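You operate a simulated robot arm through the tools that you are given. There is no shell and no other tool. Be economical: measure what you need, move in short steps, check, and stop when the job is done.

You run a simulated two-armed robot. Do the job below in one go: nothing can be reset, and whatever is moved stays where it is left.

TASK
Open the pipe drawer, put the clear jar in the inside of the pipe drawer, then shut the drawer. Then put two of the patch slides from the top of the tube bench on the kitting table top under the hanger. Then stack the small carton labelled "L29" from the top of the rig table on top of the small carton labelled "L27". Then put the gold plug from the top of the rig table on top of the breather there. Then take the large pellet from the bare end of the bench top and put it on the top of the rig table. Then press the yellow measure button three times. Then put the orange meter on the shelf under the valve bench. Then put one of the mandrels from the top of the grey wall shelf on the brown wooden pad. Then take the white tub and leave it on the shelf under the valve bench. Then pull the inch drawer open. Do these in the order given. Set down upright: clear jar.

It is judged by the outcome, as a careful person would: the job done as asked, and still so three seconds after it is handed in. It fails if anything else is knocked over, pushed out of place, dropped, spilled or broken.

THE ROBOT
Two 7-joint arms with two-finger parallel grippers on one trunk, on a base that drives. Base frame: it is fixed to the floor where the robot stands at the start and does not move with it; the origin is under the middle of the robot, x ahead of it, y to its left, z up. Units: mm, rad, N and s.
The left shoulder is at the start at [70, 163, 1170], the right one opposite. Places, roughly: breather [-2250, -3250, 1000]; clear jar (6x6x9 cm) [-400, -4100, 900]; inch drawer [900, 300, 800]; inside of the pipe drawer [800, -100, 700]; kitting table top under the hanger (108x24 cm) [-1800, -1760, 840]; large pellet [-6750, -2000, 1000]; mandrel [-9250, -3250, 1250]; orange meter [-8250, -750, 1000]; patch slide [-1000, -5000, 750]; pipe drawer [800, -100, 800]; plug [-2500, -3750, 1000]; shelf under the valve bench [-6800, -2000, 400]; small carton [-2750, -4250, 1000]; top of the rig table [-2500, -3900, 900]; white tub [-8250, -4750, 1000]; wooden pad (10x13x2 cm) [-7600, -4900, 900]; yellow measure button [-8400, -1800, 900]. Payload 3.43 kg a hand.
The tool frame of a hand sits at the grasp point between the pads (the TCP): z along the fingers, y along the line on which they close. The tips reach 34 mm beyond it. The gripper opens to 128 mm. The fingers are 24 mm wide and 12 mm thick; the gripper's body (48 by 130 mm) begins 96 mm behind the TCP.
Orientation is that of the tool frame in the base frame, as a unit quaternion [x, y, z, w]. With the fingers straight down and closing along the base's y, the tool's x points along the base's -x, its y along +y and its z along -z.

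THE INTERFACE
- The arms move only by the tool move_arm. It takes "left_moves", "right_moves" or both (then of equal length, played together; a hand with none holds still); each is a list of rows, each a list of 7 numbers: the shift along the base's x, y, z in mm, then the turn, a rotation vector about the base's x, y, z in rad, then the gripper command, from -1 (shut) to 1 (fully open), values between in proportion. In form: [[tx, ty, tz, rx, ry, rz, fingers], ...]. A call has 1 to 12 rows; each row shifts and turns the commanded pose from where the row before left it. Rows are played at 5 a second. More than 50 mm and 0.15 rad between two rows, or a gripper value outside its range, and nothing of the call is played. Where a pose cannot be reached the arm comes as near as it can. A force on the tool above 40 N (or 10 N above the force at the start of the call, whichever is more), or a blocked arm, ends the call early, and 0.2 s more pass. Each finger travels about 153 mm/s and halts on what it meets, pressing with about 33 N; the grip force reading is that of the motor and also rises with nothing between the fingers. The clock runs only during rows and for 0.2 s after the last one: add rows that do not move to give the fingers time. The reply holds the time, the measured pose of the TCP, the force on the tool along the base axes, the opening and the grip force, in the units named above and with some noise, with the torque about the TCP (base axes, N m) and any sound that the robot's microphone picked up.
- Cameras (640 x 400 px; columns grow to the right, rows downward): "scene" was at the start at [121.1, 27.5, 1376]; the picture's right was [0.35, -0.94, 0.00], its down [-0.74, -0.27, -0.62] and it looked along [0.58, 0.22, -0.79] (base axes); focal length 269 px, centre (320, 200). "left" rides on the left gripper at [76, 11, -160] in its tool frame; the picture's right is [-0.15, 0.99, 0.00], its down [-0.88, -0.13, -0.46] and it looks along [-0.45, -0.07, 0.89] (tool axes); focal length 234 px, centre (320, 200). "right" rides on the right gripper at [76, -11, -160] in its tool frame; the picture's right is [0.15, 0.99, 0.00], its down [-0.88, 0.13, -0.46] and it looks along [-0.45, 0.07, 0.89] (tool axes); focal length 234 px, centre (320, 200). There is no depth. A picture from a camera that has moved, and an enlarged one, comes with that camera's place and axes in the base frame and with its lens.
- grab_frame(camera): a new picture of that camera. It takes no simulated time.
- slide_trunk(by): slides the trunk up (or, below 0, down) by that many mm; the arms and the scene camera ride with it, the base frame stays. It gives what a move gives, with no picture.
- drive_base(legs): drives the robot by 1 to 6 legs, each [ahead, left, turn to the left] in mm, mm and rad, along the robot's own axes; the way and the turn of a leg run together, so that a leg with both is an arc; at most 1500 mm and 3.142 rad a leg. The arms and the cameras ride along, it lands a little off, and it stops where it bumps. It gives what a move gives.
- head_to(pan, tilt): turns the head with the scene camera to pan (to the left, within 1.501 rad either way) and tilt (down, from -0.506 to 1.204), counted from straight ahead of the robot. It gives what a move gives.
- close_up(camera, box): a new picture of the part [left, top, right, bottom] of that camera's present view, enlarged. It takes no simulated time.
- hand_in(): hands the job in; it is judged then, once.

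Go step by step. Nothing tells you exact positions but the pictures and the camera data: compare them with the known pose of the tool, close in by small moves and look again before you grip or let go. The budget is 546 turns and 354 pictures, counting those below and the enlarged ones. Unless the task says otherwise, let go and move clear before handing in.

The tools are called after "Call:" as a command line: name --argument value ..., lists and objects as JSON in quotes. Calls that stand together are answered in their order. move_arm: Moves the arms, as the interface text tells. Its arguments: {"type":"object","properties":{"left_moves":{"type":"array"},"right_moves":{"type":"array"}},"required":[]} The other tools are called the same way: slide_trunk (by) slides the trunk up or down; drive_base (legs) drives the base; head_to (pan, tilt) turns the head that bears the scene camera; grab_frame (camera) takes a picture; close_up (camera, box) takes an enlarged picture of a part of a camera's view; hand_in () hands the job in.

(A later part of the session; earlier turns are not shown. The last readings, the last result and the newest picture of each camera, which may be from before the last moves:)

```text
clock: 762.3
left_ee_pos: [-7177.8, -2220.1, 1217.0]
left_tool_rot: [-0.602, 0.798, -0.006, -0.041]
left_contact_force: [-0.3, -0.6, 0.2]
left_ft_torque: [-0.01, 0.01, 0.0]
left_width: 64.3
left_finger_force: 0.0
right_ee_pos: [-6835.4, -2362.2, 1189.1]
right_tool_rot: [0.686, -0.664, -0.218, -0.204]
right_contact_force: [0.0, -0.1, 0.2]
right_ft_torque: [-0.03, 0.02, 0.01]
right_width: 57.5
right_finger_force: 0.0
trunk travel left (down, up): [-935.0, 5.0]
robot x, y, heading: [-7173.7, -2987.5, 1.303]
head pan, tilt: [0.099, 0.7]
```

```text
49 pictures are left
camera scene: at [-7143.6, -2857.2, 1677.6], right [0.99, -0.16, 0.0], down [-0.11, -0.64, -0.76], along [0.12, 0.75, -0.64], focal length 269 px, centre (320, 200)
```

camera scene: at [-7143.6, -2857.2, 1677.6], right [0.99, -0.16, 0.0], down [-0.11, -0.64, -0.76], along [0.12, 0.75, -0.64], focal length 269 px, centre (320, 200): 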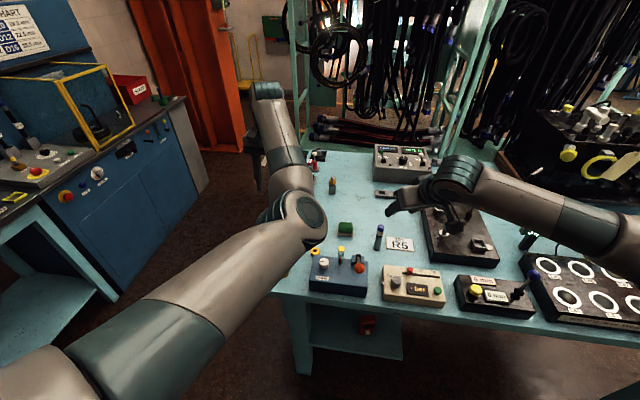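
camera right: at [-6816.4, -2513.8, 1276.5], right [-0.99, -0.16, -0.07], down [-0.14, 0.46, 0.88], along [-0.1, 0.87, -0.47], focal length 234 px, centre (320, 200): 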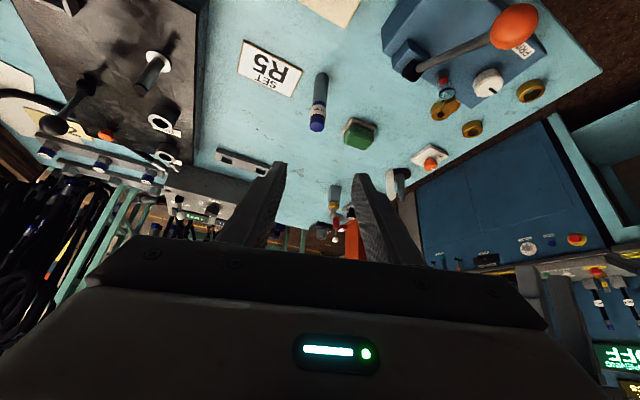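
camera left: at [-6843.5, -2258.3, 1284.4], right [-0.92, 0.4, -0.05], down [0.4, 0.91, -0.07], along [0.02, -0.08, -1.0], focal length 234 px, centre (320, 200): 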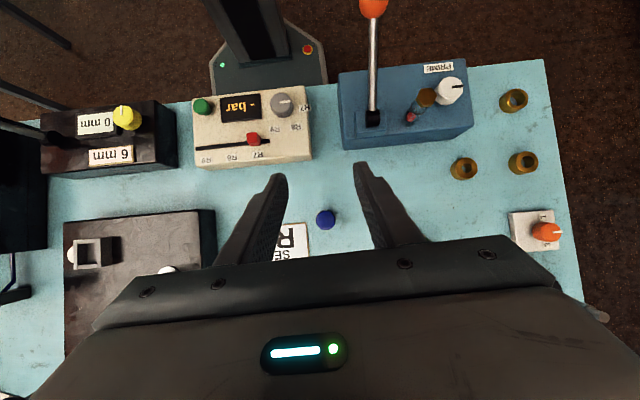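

Mandrel at (-6830, -2258). Descend to z≈985 south of it, then slide forward.

Call:
move_arm --right_moves '[[5, 0, -45, 0, 0, 0, -0.1], [0, 0, -45, 0, 0, 0, -0.1], [0, 0, -45, 0, 0, 0, -0.1], [0, 0, -45, 0, 0, 0, -0.1], [0, 0, -22, 0, 0, 0, -0.1]]'

Call:
grab_frame --camera "right"

```text
clock: 763.5
left_ee_pos: [-7176.9, -2221.6, 1216.2]
left_tool_rot: [-0.602, 0.798, -0.005, -0.041]
left_contact_force: [0.0, -0.2, -0.8]
left_ft_torque: [0.01, 0.0, 0.0]
left_width: 63.9
left_finger_force: 0.1
right_ee_pos: [-6829.2, -2360.9, 987.1]
right_tool_rot: [0.686, -0.664, -0.217, -0.203]
right_contact_force: [0.1, 0.4, -0.4]
right_ft_torque: [-0.02, 0.02, 0.0]
right_width: 57.8
right_finger_force: 0.1
trunk travel left (down, up): [-935.0, 5.0]
robot x, y, heading: [-7172.3, -2992.8, 1.306]
head pan, tilt: [0.099, 0.7]
```

```text
48 pictures are left
camera right: at [-6812.1, -2512.3, 1074.8], right [-0.99, -0.16, -0.07], down [-0.14, 0.46, 0.88], along [-0.1, 0.87, -0.48], focal length 234 px, centre (320, 200)
```

right: 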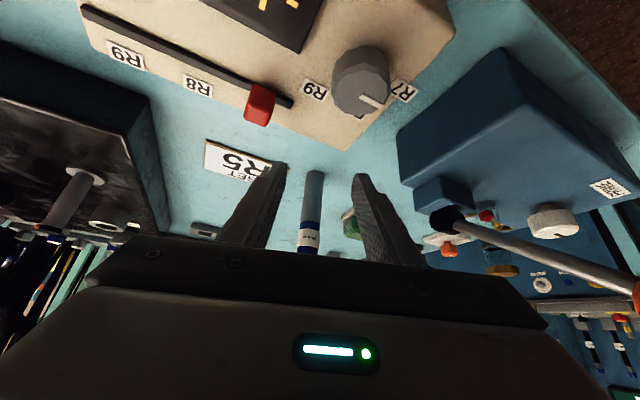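

Centred. Slide forward 88 mm and close.

Call:
move_arm --right_moves '[[3, 30, 0, 0, 0, 0, -0.1], [2, 30, 0, 0, 0, 0, -0.1], [0, 28, 0, 0, 0, 0, -0.1], [0, 0, 0, 0, 0, 0, -0.5], [0, 0, 0, 0, 0, 0, -0.9], [0, 0, 0, 0, 0, 0, -0.9]]'

Call:
close_up --camera "right" --box '[230, 100, 410, 260]'

```text
clock: 764.9
left_ee_pos: [-7177.3, -2222.6, 1216.6]
left_tool_rot: [-0.601, 0.798, -0.006, -0.04]
left_contact_force: [0.6, 0.7, -0.3]
left_ft_torque: [0.01, 0.03, 0.02]
left_width: 63.9
left_finger_force: 0.1
right_ee_pos: [-6826.2, -2271.7, 989.0]
right_tool_rot: [0.686, -0.663, -0.217, -0.204]
right_contact_force: [-1.4, 0.2, 2.4]
right_ft_torque: [0.09, 0.12, 0.0]
right_width: 23.4
right_finger_force: 33.0
trunk travel left (down, up): [-935.0, 5.0]
robot x, y, heading: [-7178.1, -2993.0, 1.303]
head pan, tilt: [0.099, 0.7]
```

```text
2.50 times, centred on (320, 180) of right
camera zoom: at [-6808.8, -2423.5, 1076.5], right [-0.98, -0.16, -0.07], down [-0.14, 0.46, 0.88], along [-0.1, 0.87, -0.47], focal length 585 px, centre (320, 250)
```

zoom: 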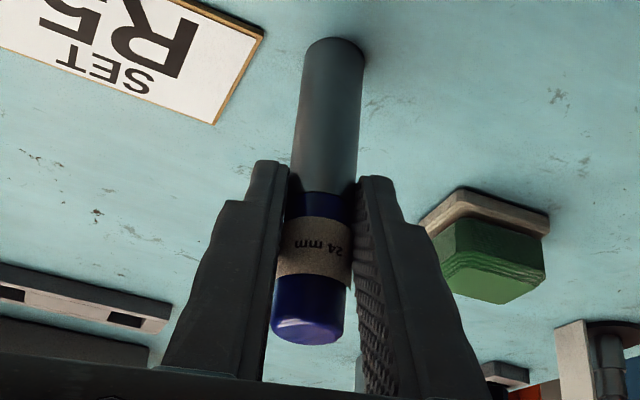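

Gripped upright with the hand pitched. Lift high, then go back to the south table.

Call:
move_arm --right_moves '[[0, 0, 30, 0, 0, 0, -0.9], [0, 0, 45, 0, 0, 0, -0.9], [0, -10, 45, 0, 0, 0, -0.9], [0, -30, 35, 0, 0, 0, -0.9], [0, -30, 35, 0, 0, 0, -0.9], [0, -30, 35, 0, 0, 0, -0.9], [0, -30, 35, 0, 0, 0, -0.9]]'

Call:
drive_base --legs '[[0, 0, 1.57], [0, 0, 1.53]]'

Call:
drive_base --legs '[[0, 325, 0]]'

Call:
drive_base --legs '[[850, 0, 0]]'

Call:
head_to --pan -0.1 --tilt 0.6

Call:
grab_frame --camera "scene"

```text
clock: 766.5
left_ee_pos: [-7176.4, -2223.8, 1216.6]
left_tool_rot: [-0.601, 0.798, -0.005, -0.04]
left_contact_force: [-0.3, 0.1, -0.4]
left_ft_torque: [0.02, -0.04, -0.01]
left_width: 64.0
left_finger_force: 0.0
right_ee_pos: [-6824.7, -2403.7, 1248.1]
right_tool_rot: [0.686, -0.663, -0.219, -0.204]
right_contact_force: [-0.1, 0.1, -1.8]
right_ft_torque: [0.0, 0.03, 0.0]
right_width: 23.2
right_finger_force: 32.9
trunk travel left (down, up): [-935.0, 5.0]
robot x, y, heading: [-7168.8, -2989.6, 1.311]
head pan, tilt: [0.099, 0.7]
```

```text
clock: 774.5
left_ee_pos: [-7172.7, -3761.2, 1216.4]
left_tool_rot: [0.8, 0.599, 0.04, -0.006]
left_contact_force: [0.6, 0.2, 0.0]
left_ft_torque: [-0.02, 0.0, 0.01]
left_width: 64.0
left_finger_force: 0.1
right_ee_pos: [-7521.1, -3579.3, 1248.6]
right_tool_rot: [0.667, 0.684, -0.203, 0.216]
right_contact_force: [0.7, 0.5, -2.1]
right_ft_torque: [0.01, 0.05, 0.01]
right_width: 23.0
right_finger_force: 32.5
trunk travel left (down, up): [-935.0, 5.0]
robot x, y, heading: [-7171.0, -2991.0, -1.846]
head pan, tilt: [0.099, 0.7]
```

```text
clock: 776.7
left_ee_pos: [-6859.1, -3847.5, 1217.0]
left_tool_rot: [0.8, 0.598, 0.041, -0.005]
left_contact_force: [-0.5, -0.4, 0.3]
left_ft_torque: [0.02, -0.01, 0.02]
left_width: 64.3
left_finger_force: 0.1
right_ee_pos: [-7208.8, -3664.4, 1246.5]
right_tool_rot: [0.667, 0.683, -0.203, 0.216]
right_contact_force: [0.0, 0.6, -2.6]
right_ft_torque: [0.05, -0.03, 0.02]
right_width: 22.9
right_finger_force: 32.7
trunk travel left (down, up): [-935.0, 5.0]
robot x, y, heading: [-6855.8, -3080.7, -1.842]
head pan, tilt: [0.099, 0.7]
```

```text
clock: 781.2
left_ee_pos: [-7092.5, -4664.3, 1216.9]
left_tool_rot: [0.802, 0.596, 0.04, -0.005]
left_contact_force: [-0.1, 1.0, 0.1]
left_ft_torque: [0.02, 0.02, 0.01]
left_width: 64.2
left_finger_force: 0.2
right_ee_pos: [-7440.3, -4480.5, 1245.6]
right_tool_rot: [0.669, 0.681, -0.205, 0.216]
right_contact_force: [0.8, 0.2, -2.0]
right_ft_torque: [0.03, 0.02, -0.03]
right_width: 22.9
right_finger_force: 33.3
trunk travel left (down, up): [-935.0, 5.0]
robot x, y, heading: [-7091.6, -3892.8, -1.844]
head pan, tilt: [0.099, 0.7]
```

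```text
clock: 781.9
left_ee_pos: [-7093.7, -4664.9, 1216.2]
left_tool_rot: [0.802, 0.595, 0.04, -0.006]
left_contact_force: [-0.3, 1.1, 0.4]
left_ft_torque: [-0.01, -0.05, 0.01]
left_width: 64.3
left_finger_force: 0.1
right_ee_pos: [-7440.5, -4480.9, 1246.0]
right_tool_rot: [0.669, 0.681, -0.205, 0.216]
right_contact_force: [-0.3, -0.3, -3.6]
right_ft_torque: [0.03, 0.05, 0.01]
right_width: 22.8
right_finger_force: 33.1
trunk travel left (down, up): [-935.0, 5.0]
robot x, y, heading: [-7086.2, -3894.3, -1.848]
head pan, tilt: [-0.099, 0.6]
```

```text
46 pictures are left
camera scene: at [-7132.9, -4026.4, 1686.0], right [-0.93, 0.37, 0.0], down [0.21, 0.53, -0.82], along [-0.3, -0.77, -0.57], focal length 269 px, centre (320, 200)
```

scene: 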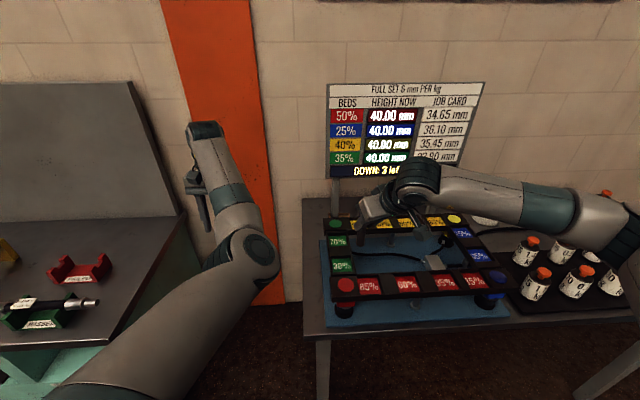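

Forward 190 mm, then bring the mandrel over the gap behind the bar at safe height.

Call:
drive_base --legs '[[190, 0, -0.03]]'

Call:
move_arm --right_moves '[[0, 0, 0, 0, 0, 0, -0.9]]'

```text
clock: 783.5
left_ee_pos: [-7172.3, -4843.9, 1218.6]
left_tool_rot: [0.812, 0.582, 0.039, -0.004]
left_contact_force: [-0.8, 0.0, -0.1]
left_ft_torque: [-0.08, 0.05, 0.0]
left_width: 63.9
left_finger_force: 0.0
right_ee_pos: [-7513.0, -4647.9, 1250.1]
right_tool_rot: [0.679, 0.67, -0.21, 0.213]
right_contact_force: [-0.3, 0.9, -2.0]
right_ft_torque: [0.01, 0.0, 0.01]
right_width: 23.1
right_finger_force: 32.8
trunk travel left (down, up): [-935.0, 5.0]
robot x, y, heading: [-7142.8, -4074.3, -1.88]
head pan, tilt: [-0.099, 0.6]
```

```text
clock: 783.9
left_ee_pos: [-7172.5, -4846.7, 1216.1]
left_tool_rot: [0.812, 0.582, 0.04, -0.006]
left_contact_force: [-0.9, 0.6, -0.1]
left_ft_torque: [0.01, 0.01, -0.02]
left_width: 63.8
left_finger_force: 0.1
right_ee_pos: [-7515.2, -4651.4, 1246.4]
right_tool_rot: [0.68, 0.67, -0.208, 0.212]
right_contact_force: [0.4, -0.1, -3.1]
right_ft_torque: [0.03, 0.01, 0.01]
right_width: 23.0
right_finger_force: 33.0
trunk travel left (down, up): [-935.0, 5.0]
robot x, y, heading: [-7139.2, -4075.8, -1.879]
head pan, tilt: [-0.099, 0.6]
```

Call:
move_arm --right_moves '[[-11.3, -36, -30, 0, 0, 0, -0.9], [-11.3, -36, -30, 0, 0, 0, -0.9], [-11.3, -36, -30, 0, 0, 0, -0.9]]'

Call:
grab_frame --camera "right"

Call:
close_up --camera "scene" --box '[290, 130, 490, 290]'

```text
clock: 784.7
left_ee_pos: [-7174.0, -4847.3, 1215.5]
left_tool_rot: [0.812, 0.582, 0.04, -0.005]
left_contact_force: [0.4, 1.0, 0.9]
left_ft_torque: [0.03, 0.02, -0.01]
left_width: 64.1
left_finger_force: 0.2
right_ee_pos: [-7547.2, -4759.9, 1157.2]
right_tool_rot: [0.681, 0.67, -0.208, 0.212]
right_contact_force: [-0.5, -0.1, -2.7]
right_ft_torque: [0.08, 0.01, 0.04]
right_width: 23.1
right_finger_force: 33.3
trunk travel left (down, up): [-935.0, 5.0]
robot x, y, heading: [-7140.4, -4078.0, -1.882]
head pan, tilt: [-0.099, 0.6]
```

```text
45 pictures are left
camera right: at [-7559.5, -4605.3, 1244.6], right [0.99, 0.11, -0.07], down [0.12, -0.47, 0.88], along [0.06, -0.88, -0.48], focal length 234 px, centre (320, 200)
```

right: 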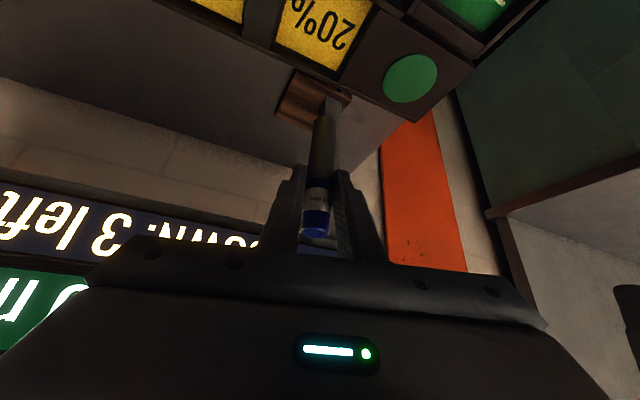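

```text
2.50 times, centred on (390, 210) of scene
camera zoom: at [-7191.7, -4206.9, 1686.1], right [-0.92, 0.4, 0.0], down [0.23, 0.52, -0.82], along [-0.33, -0.76, -0.57], focal length 673 px, centre (145, 175)
```

zoom: 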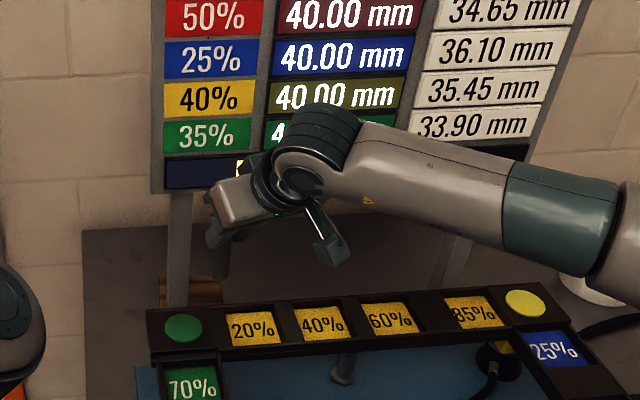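

The display's lower edge is further back than feared (s≳7000). Proceed down behind the bar in small steps.

Call:
move_arm --right_moves '[[-5, -15, -15, 0, 0, 0, -0.9], [-5, -15, -15, 0, 0, 0, -0.9], [-2, -6, -30, 0, 0, 0, -0.9], [-2, -6, -30, 0, 0, 0, -0.9]]'

Call:
grab_frame --camera "right"

```text
clock: 785.7
left_ee_pos: [-7173.6, -4848.7, 1215.6]
left_tool_rot: [0.813, 0.581, 0.041, -0.004]
left_contact_force: [0.3, 0.4, -0.1]
left_ft_torque: [0.07, 0.02, 0.01]
left_width: 64.1
left_finger_force: 0.1
right_ee_pos: [-7561.5, -4799.5, 1068.3]
right_tool_rot: [0.681, 0.67, -0.208, 0.212]
right_contact_force: [-0.5, -0.5, -2.5]
right_ft_torque: [0.07, -0.01, 0.0]
right_width: 23.4
right_finger_force: 33.2
trunk travel left (down, up): [-935.0, 5.0]
robot x, y, heading: [-7141.6, -4079.7, -1.885]
head pan, tilt: [-0.099, 0.6]
```

```text
43 pictures are left
camera right: at [-7572.3, -4645.4, 1156.0], right [0.99, 0.11, -0.07], down [0.12, -0.47, 0.88], along [0.06, -0.88, -0.48], focal length 234 px, centre (320, 200)
```

right: 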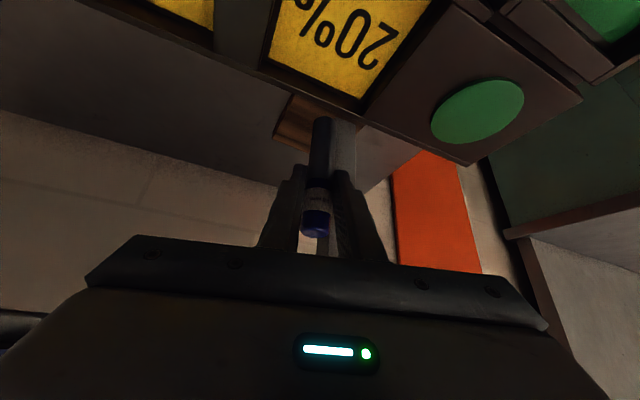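

Clear of the bar's back edge. Continue down and forward under the display.

Call:
move_arm --right_moves '[[-3, -9, -28, 0, 0, 0, -0.9], [-3, -9, -27, 0, 0, 0, -0.9], [-6, -17, -8, 0, 0, 0, -0.9], [-6, -17, -8, 0, 0, 0, -0.9], [-6, -17, -7, 0, 0, 0, -0.9]]'

Call:
grab_frame --camera "right"

```text
clock: 786.9
left_ee_pos: [-7170.7, -4845.3, 1216.4]
left_tool_rot: [0.812, 0.582, 0.039, -0.005]
left_contact_force: [-0.6, -0.8, -0.1]
left_ft_torque: [0.06, -0.01, -0.01]
left_width: 63.8
left_finger_force: 0.1
right_ee_pos: [-7584.6, -4867.2, 989.1]
right_tool_rot: [0.68, 0.67, -0.209, 0.212]
right_contact_force: [4.5, 4.0, 16.4]
right_ft_torque: [-0.11, -0.57, 0.25]
right_width: 23.1
right_finger_force: 24.9
trunk travel left (down, up): [-935.0, 5.0]
robot x, y, heading: [-7140.3, -4075.9, -1.877]
head pan, tilt: [-0.099, 0.6]
```

```text
42 pictures are left
camera right: at [-7595.7, -4713.3, 1078.1], right [0.99, 0.11, -0.08], down [0.12, -0.47, 0.88], along [0.06, -0.88, -0.48], focal length 234 px, centre (320, 200)
```

right: 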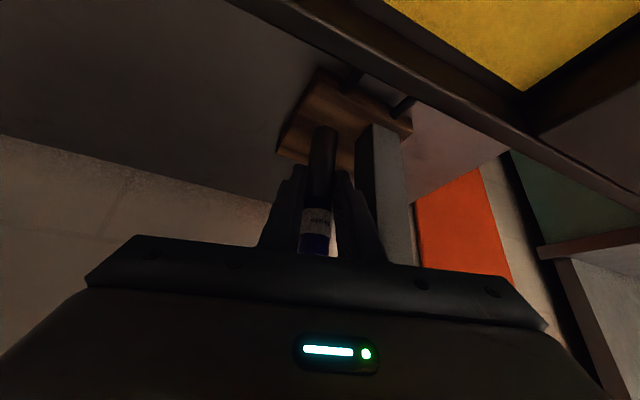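

Contact: the mandrel's base is on the pad. Check with a zoom before releasing.

Call:
close_up --camera "right" --box '[250, 50, 430, 210]'

```text
2.50 times, centred on (340, 130) of right
camera zoom: at [-7595.7, -4713.3, 1078.1], right [0.99, 0.11, -0.08], down [0.12, -0.47, 0.88], along [0.06, -0.88, -0.48], focal length 585 px, centre (270, 375)
```

zoom: 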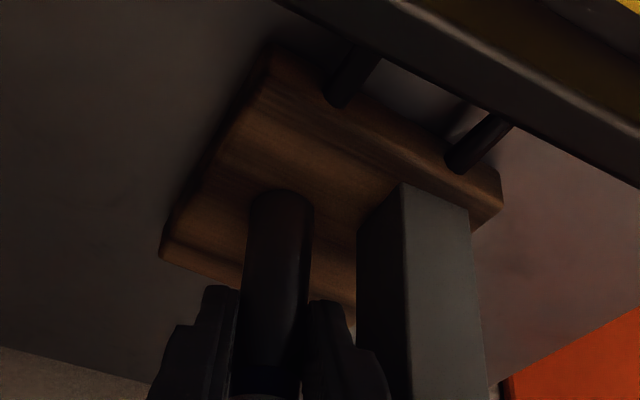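

Nicely on the pad, upright. Open slightly and retreat along the reverse path.

Call:
move_arm --right_moves '[[0, 0, 1, 0, 0, 0, -0.6], [0, 0, 0, 0, 0, 0, -0.35], [0, 0, 0, 0, 0, 0, -0.35], [5, 15, 3, 0, 0, 0, -0.35], [6, 17, 8, 0, 0, 0, -0.35], [6, 17, 10, 0, 0, 0, -0.35], [3, 9, 27, 0, 0, 0, -0.35], [3, 9, 30, 0, 0, 0, -0.35], [2, 6, 35, 0, 0, 0, -0.35], [3, 10, 40, 0, 0, 0, -0.35], [8, 25, 35, 0, 0, 0, -0.35], [8, 25, 35, 0, 0, 0, -0.35]]'

Call:
grab_frame --camera "right"

```text
clock: 789.5
left_ee_pos: [-7174.2, -4845.6, 1218.1]
left_tool_rot: [0.813, 0.582, 0.04, -0.004]
left_contact_force: [-0.4, 0.3, 1.0]
left_ft_torque: [0.0, 0.05, -0.02]
left_width: 64.2
left_finger_force: 0.1
right_ee_pos: [-7540.8, -4733.2, 1213.0]
right_tool_rot: [0.68, 0.67, -0.208, 0.212]
right_contact_force: [-0.2, 0.0, -0.2]
right_ft_torque: [-0.01, 0.03, -0.02]
right_width: 41.9
right_finger_force: 0.0
trunk travel left (down, up): [-935.0, 5.0]
robot x, y, heading: [-7141.8, -4083.7, -1.881]
head pan, tilt: [-0.099, 0.6]
```

```text
40 pictures are left
camera right: at [-7552.7, -4577.3, 1301.8], right [0.99, 0.11, -0.07], down [0.12, -0.47, 0.88], along [0.06, -0.88, -0.48], focal length 234 px, centre (320, 200)
```

right: 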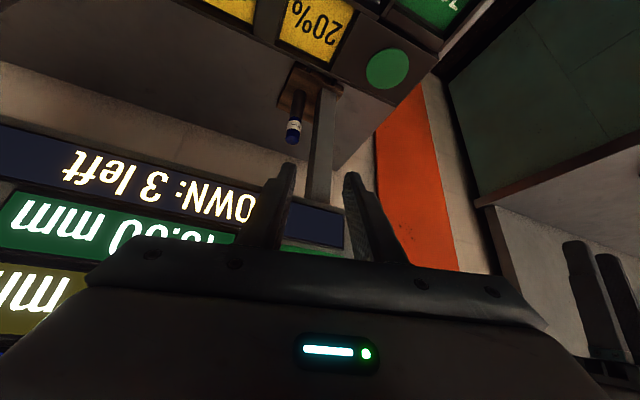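

Mandrel stands on the pad. Next the white tub: straighten the right hand and crab right toward it.

Call:
move_arm --right_moves '[[10, 30, 20, 0.149, -0.001, 0, 0], [10, 30, 20, 0.149, -0.001, 0, 0], [0, 0, 20, 0.149, -0.001, 0, 0], [0, 0, 20, 0.149, -0.001, 0, 0], [0, 0, 0, 0, 0, -0.145, 0.5], [0, 0, 0, 0, 0, -0.145, 1]]'

Call:
drive_base --legs '[[0, -650, 0]]'

Call:
head_to --pan -0.15 --tilt 0.6

Call:
grab_frame --camera "scene"

```text
clock: 790.9
left_ee_pos: [-7172.7, -4845.5, 1216.9]
left_tool_rot: [0.812, 0.582, 0.041, -0.005]
left_contact_force: [-0.9, -0.1, -0.1]
left_ft_torque: [-0.04, -0.01, -0.01]
left_width: 63.8
left_finger_force: 0.0
right_ee_pos: [-7523.7, -4675.0, 1293.4]
right_tool_rot: [0.807, 0.59, 0.0, 0.005]
right_contact_force: [-0.5, -0.5, 0.3]
right_ft_torque: [-0.01, -0.02, -0.02]
right_width: 127.9
right_finger_force: 0.1
trunk travel left (down, up): [-935.0, 5.0]
robot x, y, heading: [-7140.7, -4077.2, -1.878]
head pan, tilt: [-0.099, 0.6]
```

```text
clock: 794.5
left_ee_pos: [-7800.0, -4641.4, 1216.3]
left_tool_rot: [0.818, 0.574, 0.041, -0.005]
left_contact_force: [0.2, -0.3, 0.2]
left_ft_torque: [0.01, 0.02, 0.03]
left_width: 64.2
left_finger_force: 0.1
right_ee_pos: [-8147.0, -4464.2, 1293.3]
right_tool_rot: [0.813, 0.582, -0.002, 0.005]
right_contact_force: [0.0, 0.3, 0.0]
right_ft_torque: [-0.01, 0.04, -0.01]
right_width: 127.8
right_finger_force: 0.1
trunk travel left (down, up): [-935.0, 5.0]
robot x, y, heading: [-7756.5, -3870.5, -1.901]
head pan, tilt: [-0.099, 0.6]
```

```text
clock: 795.1
left_ee_pos: [-7800.3, -4642.1, 1216.4]
left_tool_rot: [0.818, 0.574, 0.04, -0.004]
left_contact_force: [-0.2, -0.7, 0.8]
left_ft_torque: [0.0, 0.0, 0.01]
left_width: 64.2
left_finger_force: 0.1
right_ee_pos: [-8145.5, -4464.1, 1293.4]
right_tool_rot: [0.812, 0.584, -0.002, 0.005]
right_contact_force: [0.5, -0.1, -0.4]
right_ft_torque: [0.01, 0.0, 0.02]
right_width: 128.0
right_finger_force: 0.1
trunk travel left (down, up): [-935.0, 5.0]
robot x, y, heading: [-7756.5, -3877.0, -1.899]
head pan, tilt: [-0.15, 0.6]
```

```text
39 pictures are left
camera scene: at [-7811.1, -3999.5, 1686.1], right [-0.89, 0.46, 0.0], down [0.26, 0.5, -0.82], along [-0.38, -0.73, -0.57], focal length 269 px, centre (320, 200)
```

scene: 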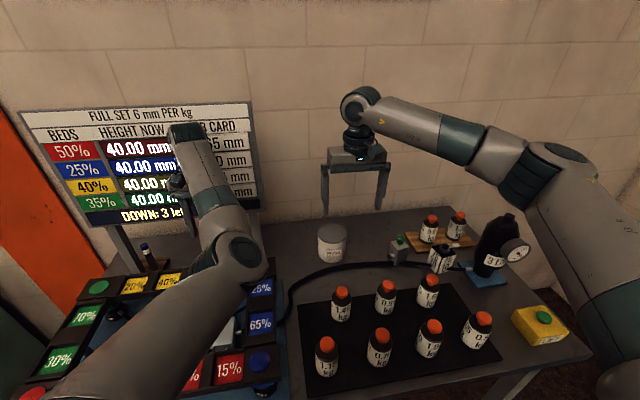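

Call:
close_up --camera "scene" --box '[290, 200, 400, 290]'

```text
4.44 times, centred on (345, 245) of scene
camera zoom: at [-7811.1, -3999.5, 1686.1], right [-0.89, 0.46, 0.0], down [0.26, 0.5, -0.82], along [-0.38, -0.73, -0.57], focal length 1197 px, centre (209, 0)
```

zoom: 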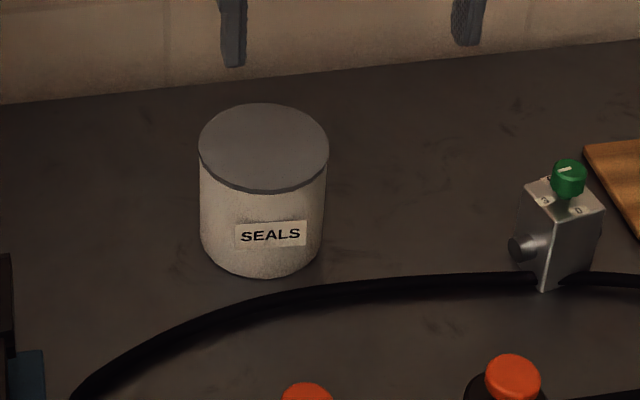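

The tub ("SEALS", ~114 mm wide, ~95 high) is at ≈(-8218, -4682). Raise and retract the left hand, go forward 130 mm, and lower the trunk for reach.

Call:
move_arm --left_moves '[[10, 25, 40, 0, 0, 0, 0], [10, 25, 40, 0, 0, 0, 0], [10, 25, 40, 0, 0, 0, 0], [10, 25, 40, 0, 0, 0, 0], [10, 25, 0, 0, 0, 0, 0], [10, 25, 0, 0, 0, 0, 0]]'

Call:
drive_base --legs '[[125, 0, 0]]'

Call:
slide_trunk --by -130

Call:
grab_frame --camera "right"

```text
clock: 796.5
left_ee_pos: [-7736.9, -4648.2, 1347.8]
left_tool_rot: [0.818, 0.574, 0.04, -0.005]
left_contact_force: [0.1, -0.8, 0.0]
left_ft_torque: [0.0, 0.02, 0.01]
left_width: 63.9
left_finger_force: 0.2
left hand out of reach, approached as far as the arm can: row 1, 2, 3, 4, 5, 6
right_ee_pos: [-8147.8, -4464.1, 1293.8]
right_tool_rot: [0.813, 0.583, -0.002, 0.005]
right_contact_force: [0.2, -0.1, 0.2]
right_ft_torque: [-0.01, 0.0, 0.0]
right_width: 127.9
right_finger_force: 0.1
trunk travel left (down, up): [-935.0, 5.0]
robot x, y, heading: [-7753.1, -3868.9, -1.9]
head pan, tilt: [-0.15, 0.6]
```

```text
clock: 797.6
left_ee_pos: [-7758.6, -4710.9, 1352.7]
left_tool_rot: [0.811, 0.583, 0.049, -0.016]
left_contact_force: [5.2, 5.3, 1.0]
left_ft_torque: [-0.65, 0.65, 0.26]
left_width: 64.3
left_finger_force: 0.1
right_ee_pos: [-8169.9, -4539.2, 1293.0]
right_tool_rot: [0.812, 0.584, -0.002, 0.005]
right_contact_force: [0.9, -0.2, -0.2]
right_ft_torque: [-0.05, 0.01, -0.04]
right_width: 127.5
right_finger_force: 0.0
trunk travel left (down, up): [-935.0, 5.0]
robot x, y, heading: [-7780.5, -3951.1, -1.898]
head pan, tilt: [-0.15, 0.6]
stopped in leg 1: the force on the tool passed its limit (the readings are from after the stop); the commanded pose is now the measured one
```

```text
clock: 798.2
left_ee_pos: [-7761.8, -4712.6, 1331.1]
left_tool_rot: [0.813, 0.581, 0.044, -0.006]
left_contact_force: [-2.4, 4.8, 6.4]
left_ft_torque: [-1.14, -0.11, -0.11]
left_width: 64.2
left_finger_force: 0.1
right_ee_pos: [-8171.9, -4538.1, 1264.0]
right_tool_rot: [0.812, 0.584, -0.002, 0.005]
right_contact_force: [0.0, -0.2, 0.8]
right_ft_torque: [0.01, -0.01, 0.03]
right_width: 128.3
right_finger_force: 0.0
trunk travel left (down, up): [-906.0, 34.0]
robot x, y, heading: [-7778.3, -3950.5, -1.894]
head pan, tilt: [-0.15, 0.6]
stopped: the force on the tool passed its limit (the readings are from after the stop); the commanded pose is now the measured one
```

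```text
37 pictures are left
camera right: at [-8158.0, -4459.4, 1422.8], right [0.98, -0.18, 0.01], down [-0.16, -0.87, 0.46], along [-0.08, -0.46, -0.89], focal length 234 px, centre (320, 200)
```

right: 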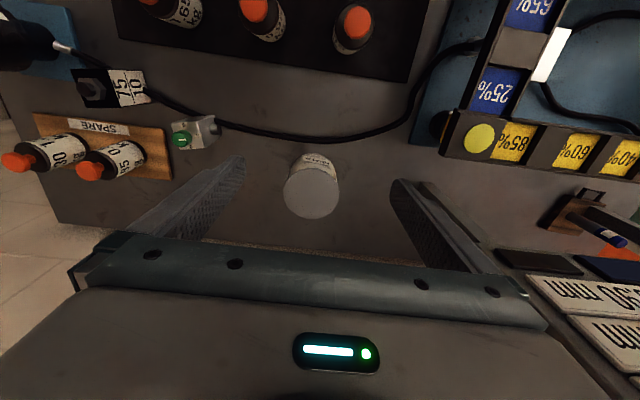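

The left hand touched the display. Back off at once and fold the left arm properly.

Call:
drive_base --legs '[[-200, 0, 0]]'

Call:
move_arm --left_moves '[[0, 35, 0, 0, 0, 0, 0], [0, 35, 0, 0, 0, 0, 0], [0, 35, 0, 0, 0, 0, 0], [0, 35, 0, 0, 0, 0, 0], [0, 35, 0, 0, 0, 0, 0]]'

Call:
grab_frame --camera "scene"

```text
clock: 799.0
left_ee_pos: [-7757.8, -4709.5, 1332.5]
left_tool_rot: [0.813, 0.58, 0.042, -0.004]
left_contact_force: [-0.3, -0.2, 0.4]
left_ft_torque: [0.06, 0.02, 0.0]
left_width: 64.0
left_finger_force: 0.1
right_ee_pos: [-8168.1, -4532.9, 1260.6]
right_tool_rot: [0.812, 0.583, 0.0, 0.003]
right_contact_force: [0.6, 0.0, -0.2]
right_ft_torque: [0.03, 0.01, 0.03]
right_width: 127.5
right_finger_force: 0.2
trunk travel left (down, up): [-906.0, 34.0]
robot x, y, heading: [-7775.5, -3940.3, -1.897]
head pan, tilt: [-0.15, 0.6]
stopped in leg 1: the force on the tool passed its limit (the readings are from after the stop); the commanded pose is now the measured one
```

```text
clock: 800.2
left_ee_pos: [-7756.2, -4706.0, 1334.0]
left_tool_rot: [0.813, 0.58, 0.042, -0.003]
left_contact_force: [-0.8, -0.7, -0.5]
left_ft_torque: [0.01, 0.0, 0.02]
left_width: 63.9
left_finger_force: 0.0
left hand out of reach, approached as far as the arm can: row 1, 2, 3, 4, 5
right_ee_pos: [-8166.9, -4527.6, 1262.4]
right_tool_rot: [0.812, 0.584, -0.002, 0.003]
right_contact_force: [0.7, 0.1, 0.4]
right_ft_torque: [0.01, -0.02, 0.0]
right_width: 127.9
right_finger_force: 0.2
trunk travel left (down, up): [-906.0, 34.0]
robot x, y, heading: [-7775.4, -3938.8, -1.897]
head pan, tilt: [-0.15, 0.6]
```

```text
36 pictures are left
camera scene: at [-7832.8, -4063.1, 1657.4], right [-0.89, 0.46, 0.0], down [0.26, 0.5, -0.82], along [-0.38, -0.73, -0.57], focal length 269 px, centre (320, 200)
```

scene: 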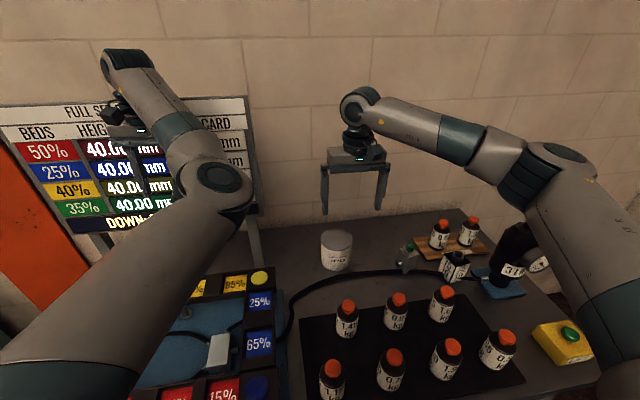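

The left fingers may be hooked over the display's top edge. Lift straight up first.

Call:
move_arm --left_moves '[[0, 0, 20, 0, 0, 0, 0], [0, 0, 30, 0, 0, 0, 0], [0, 0, 30, 0, 0, 0, 0]]'

Call:
grab_frame --camera "left"

```text
clock: 801.0
left_ee_pos: [-7757.6, -4708.1, 1414.4]
left_tool_rot: [0.813, 0.581, 0.042, -0.003]
left_contact_force: [0.6, -0.9, -0.3]
left_ft_torque: [-0.01, -0.01, -0.04]
left_width: 64.0
left_finger_force: 0.1
left hand out of reach, approached as far as the arm can: row 1
right_ee_pos: [-8166.9, -4526.2, 1264.0]
right_tool_rot: [0.813, 0.583, -0.001, 0.004]
right_contact_force: [0.2, 0.1, 0.2]
right_ft_torque: [0.02, -0.01, 0.01]
right_width: 128.2
right_finger_force: 0.0
trunk travel left (down, up): [-906.0, 34.0]
robot x, y, heading: [-7778.4, -3935.8, -1.899]
head pan, tilt: [-0.15, 0.6]
```

```text
35 pictures are left
camera left: at [-7733.9, -4648.4, 1581.5], right [0.89, -0.46, 0.03], down [-0.44, -0.81, 0.39], along [-0.15, -0.36, -0.92], focal length 234 px, centre (320, 200)
```

left: 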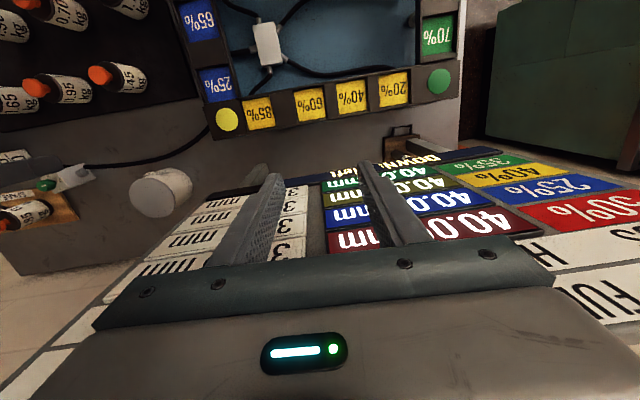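

Now above the display. Drive back 250 mm.

Call:
drive_base --legs '[[-250, 0, 0]]'

Call:
close_up --camera "scene" --box '[0, 60, 320, 320]'

```text
clock: 802.9
left_ee_pos: [-7682.0, -4475.3, 1412.5]
left_tool_rot: [0.814, 0.579, 0.041, -0.003]
left_contact_force: [0.8, -0.2, 0.0]
left_ft_torque: [0.03, 0.01, -0.02]
left_width: 64.1
left_finger_force: 0.1
right_ee_pos: [-8089.5, -4293.3, 1261.2]
right_tool_rot: [0.814, 0.581, -0.001, 0.004]
right_contact_force: [0.1, -0.3, 0.3]
right_ft_torque: [0.01, 0.03, 0.02]
right_width: 128.2
right_finger_force: 0.0
trunk travel left (down, up): [-906.0, 34.0]
robot x, y, heading: [-7694.8, -3698.4, -1.908]
head pan, tilt: [-0.15, 0.6]
```

```text
1.54 times, centred on (160, 190) of scene
camera zoom: at [-7753.1, -3829.3, 1657.2], right [-0.89, 0.46, 0.0], down [0.26, 0.5, -0.82], along [-0.38, -0.73, -0.57], focal length 414 px, centre (566, 215)
```

zoom: 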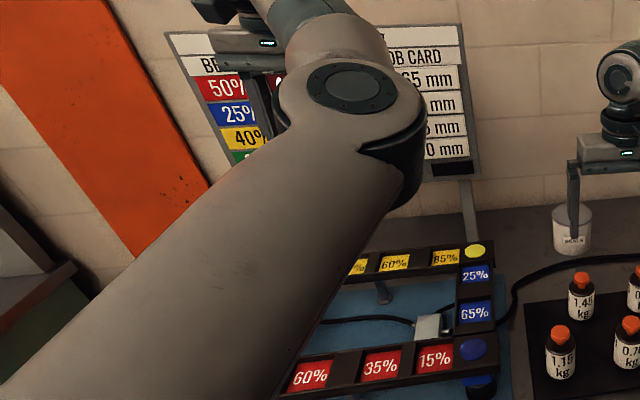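

Display is in place. Fold the left arm to a normal pose.

Call:
move_arm --left_moves '[[0, 25, -35, 0, 0, 0, 0], [0, 25, -35, 0, 0, 0, 0], [0, 25, -35, 0, 0, 0, 0], [0, 25, -35, 0, 0, 0, 0], [0, 35, 0, 0, 0, 0, 0], [0, 35, 0, 0, 0, 0, 0]]'

```text
clock: 804.3
left_ee_pos: [-7627.5, -4456.6, 1295.4]
left_tool_rot: [0.815, 0.579, 0.04, -0.002]
left_contact_force: [0.6, -0.2, -0.3]
left_ft_torque: [-0.02, 0.02, 0.02]
left_width: 64.2
left_finger_force: 0.0
left hand out of reach, approached as far as the arm can: row 1, 2, 3, 4, 5, 6
right_ee_pos: [-8087.6, -4289.9, 1264.2]
right_tool_rot: [0.814, 0.581, -0.001, 0.004]
right_contact_force: [0.5, 0.8, 0.4]
right_ft_torque: [-0.01, 0.05, -0.01]
right_width: 127.9
right_finger_force: 0.1
trunk travel left (down, up): [-906.0, 34.0]
robot x, y, heading: [-7696.3, -3704.9, -1.903]
head pan, tilt: [-0.15, 0.6]
```

Crab right 220 mm so the left arm stays clear of the display, then go forward for the tub.

Call:
drive_base --legs '[[0, -220, 0.02]]'

Call:
drive_base --legs '[[240, 0, 0]]'

Call:
grab_frame --camera "scene"

```text
clock: 805.9
left_ee_pos: [-7815.1, -4386.8, 1293.5]
left_tool_rot: [0.808, 0.588, 0.04, -0.003]
left_contact_force: [0.2, -0.7, -0.3]
left_ft_torque: [0.03, 0.02, 0.0]
left_width: 64.0
left_finger_force: 0.0
right_ee_pos: [-8277.9, -4230.9, 1264.0]
right_tool_rot: [0.807, 0.591, -0.002, 0.004]
right_contact_force: [0.4, -0.3, -0.4]
right_ft_torque: [-0.01, 0.05, -0.01]
right_width: 127.9
right_finger_force: 0.1
trunk travel left (down, up): [-906.0, 34.0]
robot x, y, heading: [-7898.1, -3632.4, -1.877]
head pan, tilt: [-0.15, 0.6]
```

```text
clock: 807.7
left_ee_pos: [-7888.4, -4613.3, 1296.4]
left_tool_rot: [0.807, 0.589, 0.039, -0.001]
left_contact_force: [0.6, 0.0, 0.3]
left_ft_torque: [-0.03, 0.02, 0.01]
left_width: 63.7
left_finger_force: 0.1
right_ee_pos: [-8351.6, -4457.3, 1265.1]
right_tool_rot: [0.806, 0.592, -0.002, 0.005]
right_contact_force: [0.4, -0.3, -0.4]
right_ft_torque: [0.04, 0.01, 0.0]
right_width: 127.7
right_finger_force: 0.1
trunk travel left (down, up): [-906.0, 34.0]
robot x, y, heading: [-7971.0, -3862.3, -1.879]
head pan, tilt: [-0.15, 0.6]
```

```text
33 pictures are left
camera scene: at [-8026.9, -3984.8, 1658.0], right [-0.9, 0.44, 0.0], down [0.25, 0.51, -0.83], along [-0.37, -0.74, -0.56], focal length 269 px, centre (320, 200)
```

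scene: 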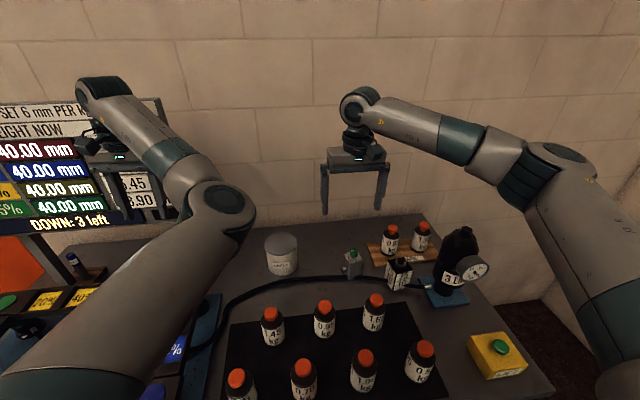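

Mandrel is still standing on its pad. Lower the trunk 130 mm and bring the right hand over the tub.

Call:
slide_trunk --by -130

Call:
move_arm --right_moves '[[26, -42, 0, 0, 0, 0, 1], [26, -42, 0, 0, 0, 0, 1], [26, -42, 0, 0, 0, 0, 1], [26, -42, 0, 0, 0, 0, 1], [26, -42, 0, 0, 0, 0, 1]]'

Call:
grab_frame --camera "right"

```text
clock: 809.3
left_ee_pos: [-7888.6, -4616.4, 1164.8]
left_tool_rot: [0.808, 0.588, 0.04, -0.003]
left_contact_force: [-0.1, -0.2, 0.3]
left_ft_torque: [-0.04, 0.01, 0.0]
left_width: 64.0
left_finger_force: 0.1
right_ee_pos: [-8353.1, -4459.4, 1133.4]
right_tool_rot: [0.806, 0.592, -0.001, 0.004]
right_contact_force: [0.4, -0.8, -0.1]
right_ft_torque: [0.0, 0.0, 0.0]
right_width: 127.9
right_finger_force: 0.1
trunk travel left (down, up): [-776.0, 164.0]
robot x, y, heading: [-7973.1, -3861.3, -1.876]
head pan, tilt: [-0.15, 0.6]
```

```text
clock: 810.5
left_ee_pos: [-7891.8, -4613.1, 1164.9]
left_tool_rot: [0.807, 0.589, 0.042, -0.001]
left_contact_force: [-0.4, 0.3, -0.1]
left_ft_torque: [0.03, -0.04, -0.02]
left_width: 64.0
left_finger_force: 0.0
right_ee_pos: [-8258.0, -4620.0, 1134.3]
right_tool_rot: [0.806, 0.592, 0.0, 0.005]
right_contact_force: [0.0, 0.4, 0.4]
right_ft_torque: [0.0, -0.11, 0.02]
right_width: 127.9
right_finger_force: 0.0
right hand out of reach, approached as far as the arm can: row 4, 5
trunk travel left (down, up): [-776.0, 164.0]
robot x, y, heading: [-7975.5, -3860.4, -1.876]
head pan, tilt: [-0.15, 0.6]
```

```text
32 pictures are left
camera right: at [-8247.1, -4541.9, 1293.5], right [0.99, -0.16, 0.01], down [-0.14, -0.87, 0.46], along [-0.07, -0.46, -0.89], focal length 234 px, centre (320, 200)
```

right: 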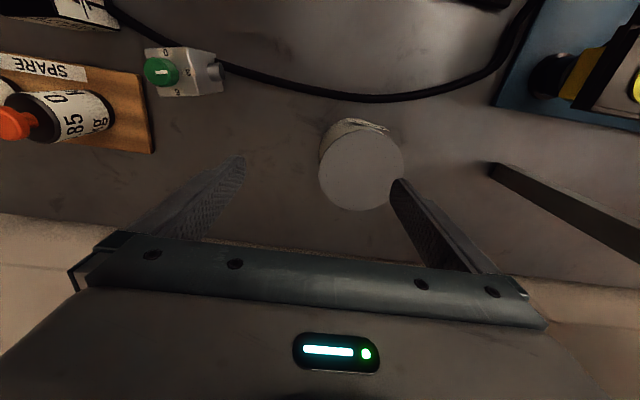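

Slightly short of reach; drive forward 55 mm and continue.

Call:
drive_base --legs '[[52, 0, 0]]'

Call:
move_arm --right_moves '[[35, 3, 0, 0, 0, 0, 1], [35, 2, -20, 0, 0, 0, 1], [0, 0, -30, 0, 0, 0, 1]]'

Call:
grab_frame --camera "right"

```text
clock: 811.6
left_ee_pos: [-7899.8, -4662.4, 1163.5]
left_tool_rot: [0.802, 0.595, 0.04, -0.005]
left_contact_force: [-0.5, 0.2, -0.6]
left_ft_torque: [0.0, 0.01, 0.0]
left_width: 64.1
left_finger_force: 0.0
right_ee_pos: [-8266.9, -4670.6, 1131.9]
right_tool_rot: [0.804, 0.594, 0.0, 0.004]
right_contact_force: [-0.3, 0.0, 0.3]
right_ft_torque: [0.05, 0.0, -0.01]
right_width: 128.0
right_finger_force: 0.1
trunk travel left (down, up): [-776.0, 164.0]
robot x, y, heading: [-7988.4, -3911.8, -1.875]
head pan, tilt: [-0.15, 0.6]
stopped in leg 1: the robot was blocked; the commanded pose is now the measured one
```

```text
clock: 812.4
left_ee_pos: [-7899.3, -4662.2, 1164.0]
left_tool_rot: [0.803, 0.594, 0.04, -0.005]
left_contact_force: [-0.2, 0.0, -0.1]
left_ft_torque: [0.01, 0.0, 0.02]
left_width: 64.3
left_finger_force: 0.0
right_ee_pos: [-8196.5, -4664.3, 1080.8]
right_tool_rot: [0.805, 0.594, 0.0, 0.004]
right_contact_force: [-0.2, -0.2, 0.5]
right_ft_torque: [-0.03, -0.02, 0.01]
right_width: 127.9
right_finger_force: 0.1
trunk travel left (down, up): [-776.0, 164.0]
robot x, y, heading: [-7994.3, -3909.5, -1.875]
head pan, tilt: [-0.15, 0.6]
```

```text
31 pictures are left
camera right: at [-8186.7, -4587.1, 1240.0], right [0.99, -0.15, 0.01], down [-0.14, -0.88, 0.46], along [-0.07, -0.46, -0.89], focal length 234 px, centre (320, 200)
```

right: 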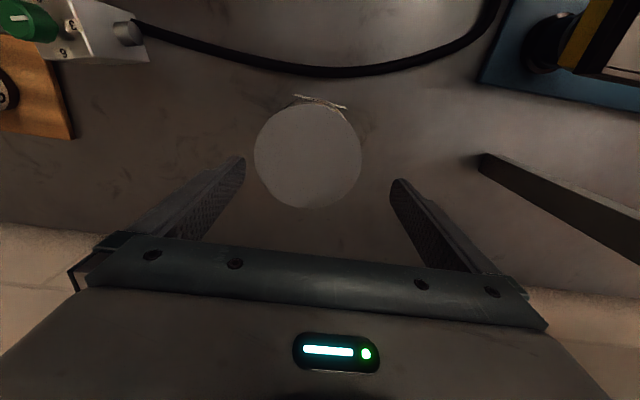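

Tub top z≈988, diameter ≈116 mm. Shift 15 mm laterally and lower a bit, then re-check alignment.

Call:
move_arm --right_moves '[[-14, 5, 0, 0, 0, 0, 1], [0, 0, -30, 0, 0, 0, 1]]'

Call:
grab_frame --camera "right"

```text
clock: 813.0
left_ee_pos: [-7898.4, -4661.6, 1163.5]
left_tool_rot: [0.804, 0.594, 0.039, -0.004]
left_contact_force: [-0.1, 0.2, -0.4]
left_ft_torque: [-0.03, 0.03, -0.02]
left_width: 64.0
left_finger_force: 0.0
right_ee_pos: [-8211.3, -4661.1, 1050.0]
right_tool_rot: [0.805, 0.593, 0.0, 0.003]
right_contact_force: [-1.0, 0.0, 0.5]
right_ft_torque: [0.04, 0.03, 0.04]
right_width: 127.9
right_finger_force: 0.1
trunk travel left (down, up): [-776.0, 164.0]
robot x, y, heading: [-7989.2, -3909.6, -1.876]
head pan, tilt: [-0.15, 0.6]
```

```text
30 pictures are left
camera right: at [-8200.1, -4582.7, 1210.3], right [0.99, -0.15, 0.01], down [-0.14, -0.88, 0.46], along [-0.07, -0.46, -0.89], focal length 234 px, centre (320, 200)
```

right: 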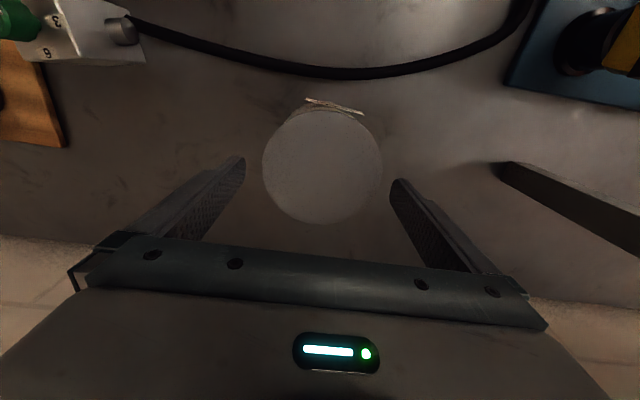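

Aligned within ~2 mm. Descend around the tub.

Call:
move_arm --right_moves '[[2, 0, -30, 0, 0, 0, 1], [0, 0, -30, 0, 0, 0, 1], [0, 0, -30, 0, 0, 0, 1], [0, 0, -20, 0, 0, 0, 1]]'

Call:
move_arm --right_moves '[[0, 0, 0, 0, 0, 0, 0.8], [0, 0, 0, 0, 0, 0, 0.6], [0, 0, 0, 0, 0, 0, 0.5], [0, 0, 0, 0, 0, 0, 0.5]]'

```text
clock: 814.0
left_ee_pos: [-7900.0, -4663.0, 1162.2]
left_tool_rot: [0.804, 0.594, 0.039, -0.004]
left_contact_force: [0.0, 0.2, -0.3]
left_ft_torque: [0.01, 0.0, -0.03]
left_width: 64.0
left_finger_force: 0.0
right_ee_pos: [-8207.9, -4660.3, 941.2]
right_tool_rot: [0.805, 0.593, 0.0, 0.004]
right_contact_force: [0.8, 0.0, 0.3]
right_ft_torque: [0.01, -0.01, 0.0]
right_width: 127.9
right_finger_force: 0.0
trunk travel left (down, up): [-776.0, 164.0]
robot x, y, heading: [-7990.9, -3910.7, -1.877]
head pan, tilt: [-0.15, 0.6]
```

```text
clock: 815.0
left_ee_pos: [-7900.4, -4660.3, 1163.2]
left_tool_rot: [0.804, 0.594, 0.04, -0.004]
left_contact_force: [-0.1, -0.7, -0.2]
left_ft_torque: [0.05, 0.02, 0.01]
left_width: 64.1
left_finger_force: 0.1
right_ee_pos: [-8208.6, -4659.5, 942.9]
right_tool_rot: [0.805, 0.594, -0.001, 0.003]
right_contact_force: [-0.7, -0.8, -0.4]
right_ft_torque: [0.04, 0.31, 0.11]
right_width: 109.3
right_finger_force: 32.8
trunk travel left (down, up): [-776.0, 164.0]
robot x, y, heading: [-7992.7, -3908.3, -1.876]
head pan, tilt: [-0.15, 0.6]
```

Tub gripped (109 mm). Lift and back away.

Call:
move_arm --right_moves '[[0, 0, 20, 0, 0, 0, 0.5], [0, 0, 40, 0, 0, 0, 0.5], [0, 0, 40, 0, 0, 0, 0.5], [0, 0, 40, 0, 0, 0, 0.5]]'

Call:
slide_trunk --by 120

Call:
drive_base --legs '[[-400, 0, 0]]'

Call:
grab_frame --camera "scene"

```text
clock: 816.0
left_ee_pos: [-7898.9, -4662.4, 1162.3]
left_tool_rot: [0.804, 0.593, 0.04, -0.004]
left_contact_force: [-1.2, -0.4, -0.6]
left_ft_torque: [0.09, -0.01, -0.02]
left_width: 63.7
left_finger_force: 0.0
right_ee_pos: [-8207.7, -4661.0, 1084.5]
right_tool_rot: [0.804, 0.595, -0.001, 0.004]
right_contact_force: [0.1, -0.7, -6.6]
right_ft_torque: [0.05, -0.02, -0.02]
right_width: 109.2
right_finger_force: 32.9
trunk travel left (down, up): [-776.0, 164.0]
robot x, y, heading: [-7989.4, -3908.5, -1.882]
head pan, tilt: [-0.15, 0.6]
```

```text
clock: 817.5
left_ee_pos: [-7899.6, -4663.1, 1282.2]
left_tool_rot: [0.803, 0.594, 0.04, -0.005]
left_contact_force: [0.5, 2.2, 0.5]
left_ft_torque: [-0.26, 0.12, -0.02]
left_width: 64.2
left_finger_force: 0.1
right_ee_pos: [-8208.0, -4661.0, 1203.3]
right_tool_rot: [0.805, 0.593, 0.0, 0.005]
right_contact_force: [0.2, -1.0, -6.2]
right_ft_torque: [-0.01, -0.01, 0.03]
right_width: 109.3
right_finger_force: 32.9
trunk travel left (down, up): [-896.0, 44.0]
robot x, y, heading: [-7987.3, -3911.8, -1.868]
head pan, tilt: [-0.15, 0.6]
```

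```text
clock: 819.9
left_ee_pos: [-7782.8, -4286.2, 1280.4]
left_tool_rot: [0.805, 0.592, 0.041, -0.005]
left_contact_force: [-0.6, -0.1, -0.6]
left_ft_torque: [0.01, 0.02, -0.03]
left_width: 64.0
left_finger_force: 0.1
right_ee_pos: [-8092.2, -4282.4, 1201.6]
right_tool_rot: [0.806, 0.592, 0.0, 0.003]
right_contact_force: [-0.3, 0.5, -6.2]
right_ft_torque: [0.03, -0.01, -0.01]
right_width: 109.3
right_finger_force: 33.3
trunk travel left (down, up): [-896.0, 44.0]
robot x, y, heading: [-7868.7, -3531.4, -1.879]
head pan, tilt: [-0.15, 0.6]
```

```text
29 pictures are left
camera scene: at [-7924.5, -3661.2, 1647.2], right [-0.9, 0.44, 0.0], down [0.25, 0.51, -0.82], along [-0.36, -0.74, -0.57], focal length 269 px, centre (320, 200)
```

scene: 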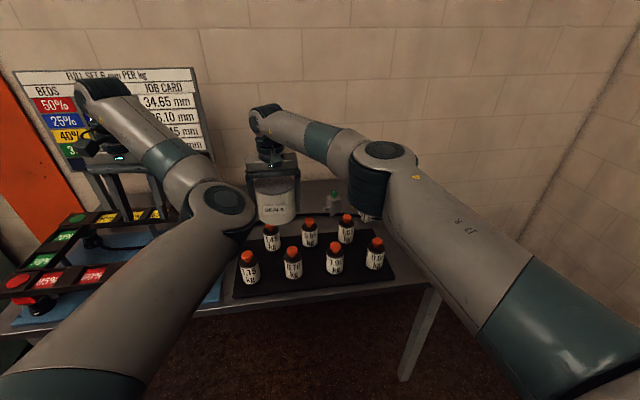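

Tub held. Now get the left arm back to a normal folded pose while in free space.

Call:
move_arm --left_moves '[[10, 30, -30, -0.07, 0.03, 0, 0], [10, 30, -30, 0, 0, 0, 0], [10, 30, -30, 0, 0, 0, 0], [10, 30, -30, 0, 0, 0, 0], [10, 30, -30, 0, 0, 0, 0], [10, 30, 0, 0, 0, 0, 0], [10, 30, 0, 0, 0, 0, 0], [10, 30, 0, 0, 0, 0, 0]]'

```text
clock: 821.7
left_ee_pos: [-7629.5, -4117.5, 1118.0]
left_tool_rot: [0.804, 0.595, 0.008, 0.015]
left_contact_force: [0.4, 1.3, -0.7]
left_ft_torque: [-0.02, 0.02, -0.03]
left_width: 64.0
left_finger_force: 0.1
left hand out of reach, approached as far as the arm can: row 1, 2, 3, 4, 5, 6, 7, 8
right_ee_pos: [-8091.1, -4280.8, 1203.1]
right_tool_rot: [0.805, 0.593, -0.001, 0.003]
right_contact_force: [-0.1, 1.0, -5.6]
right_ft_torque: [0.05, 0.0, 0.0]
right_width: 109.3
right_finger_force: 33.2
trunk travel left (down, up): [-896.0, 44.0]
robot x, y, heading: [-7868.9, -3530.4, -1.881]
head pan, tilt: [-0.15, 0.6]
```

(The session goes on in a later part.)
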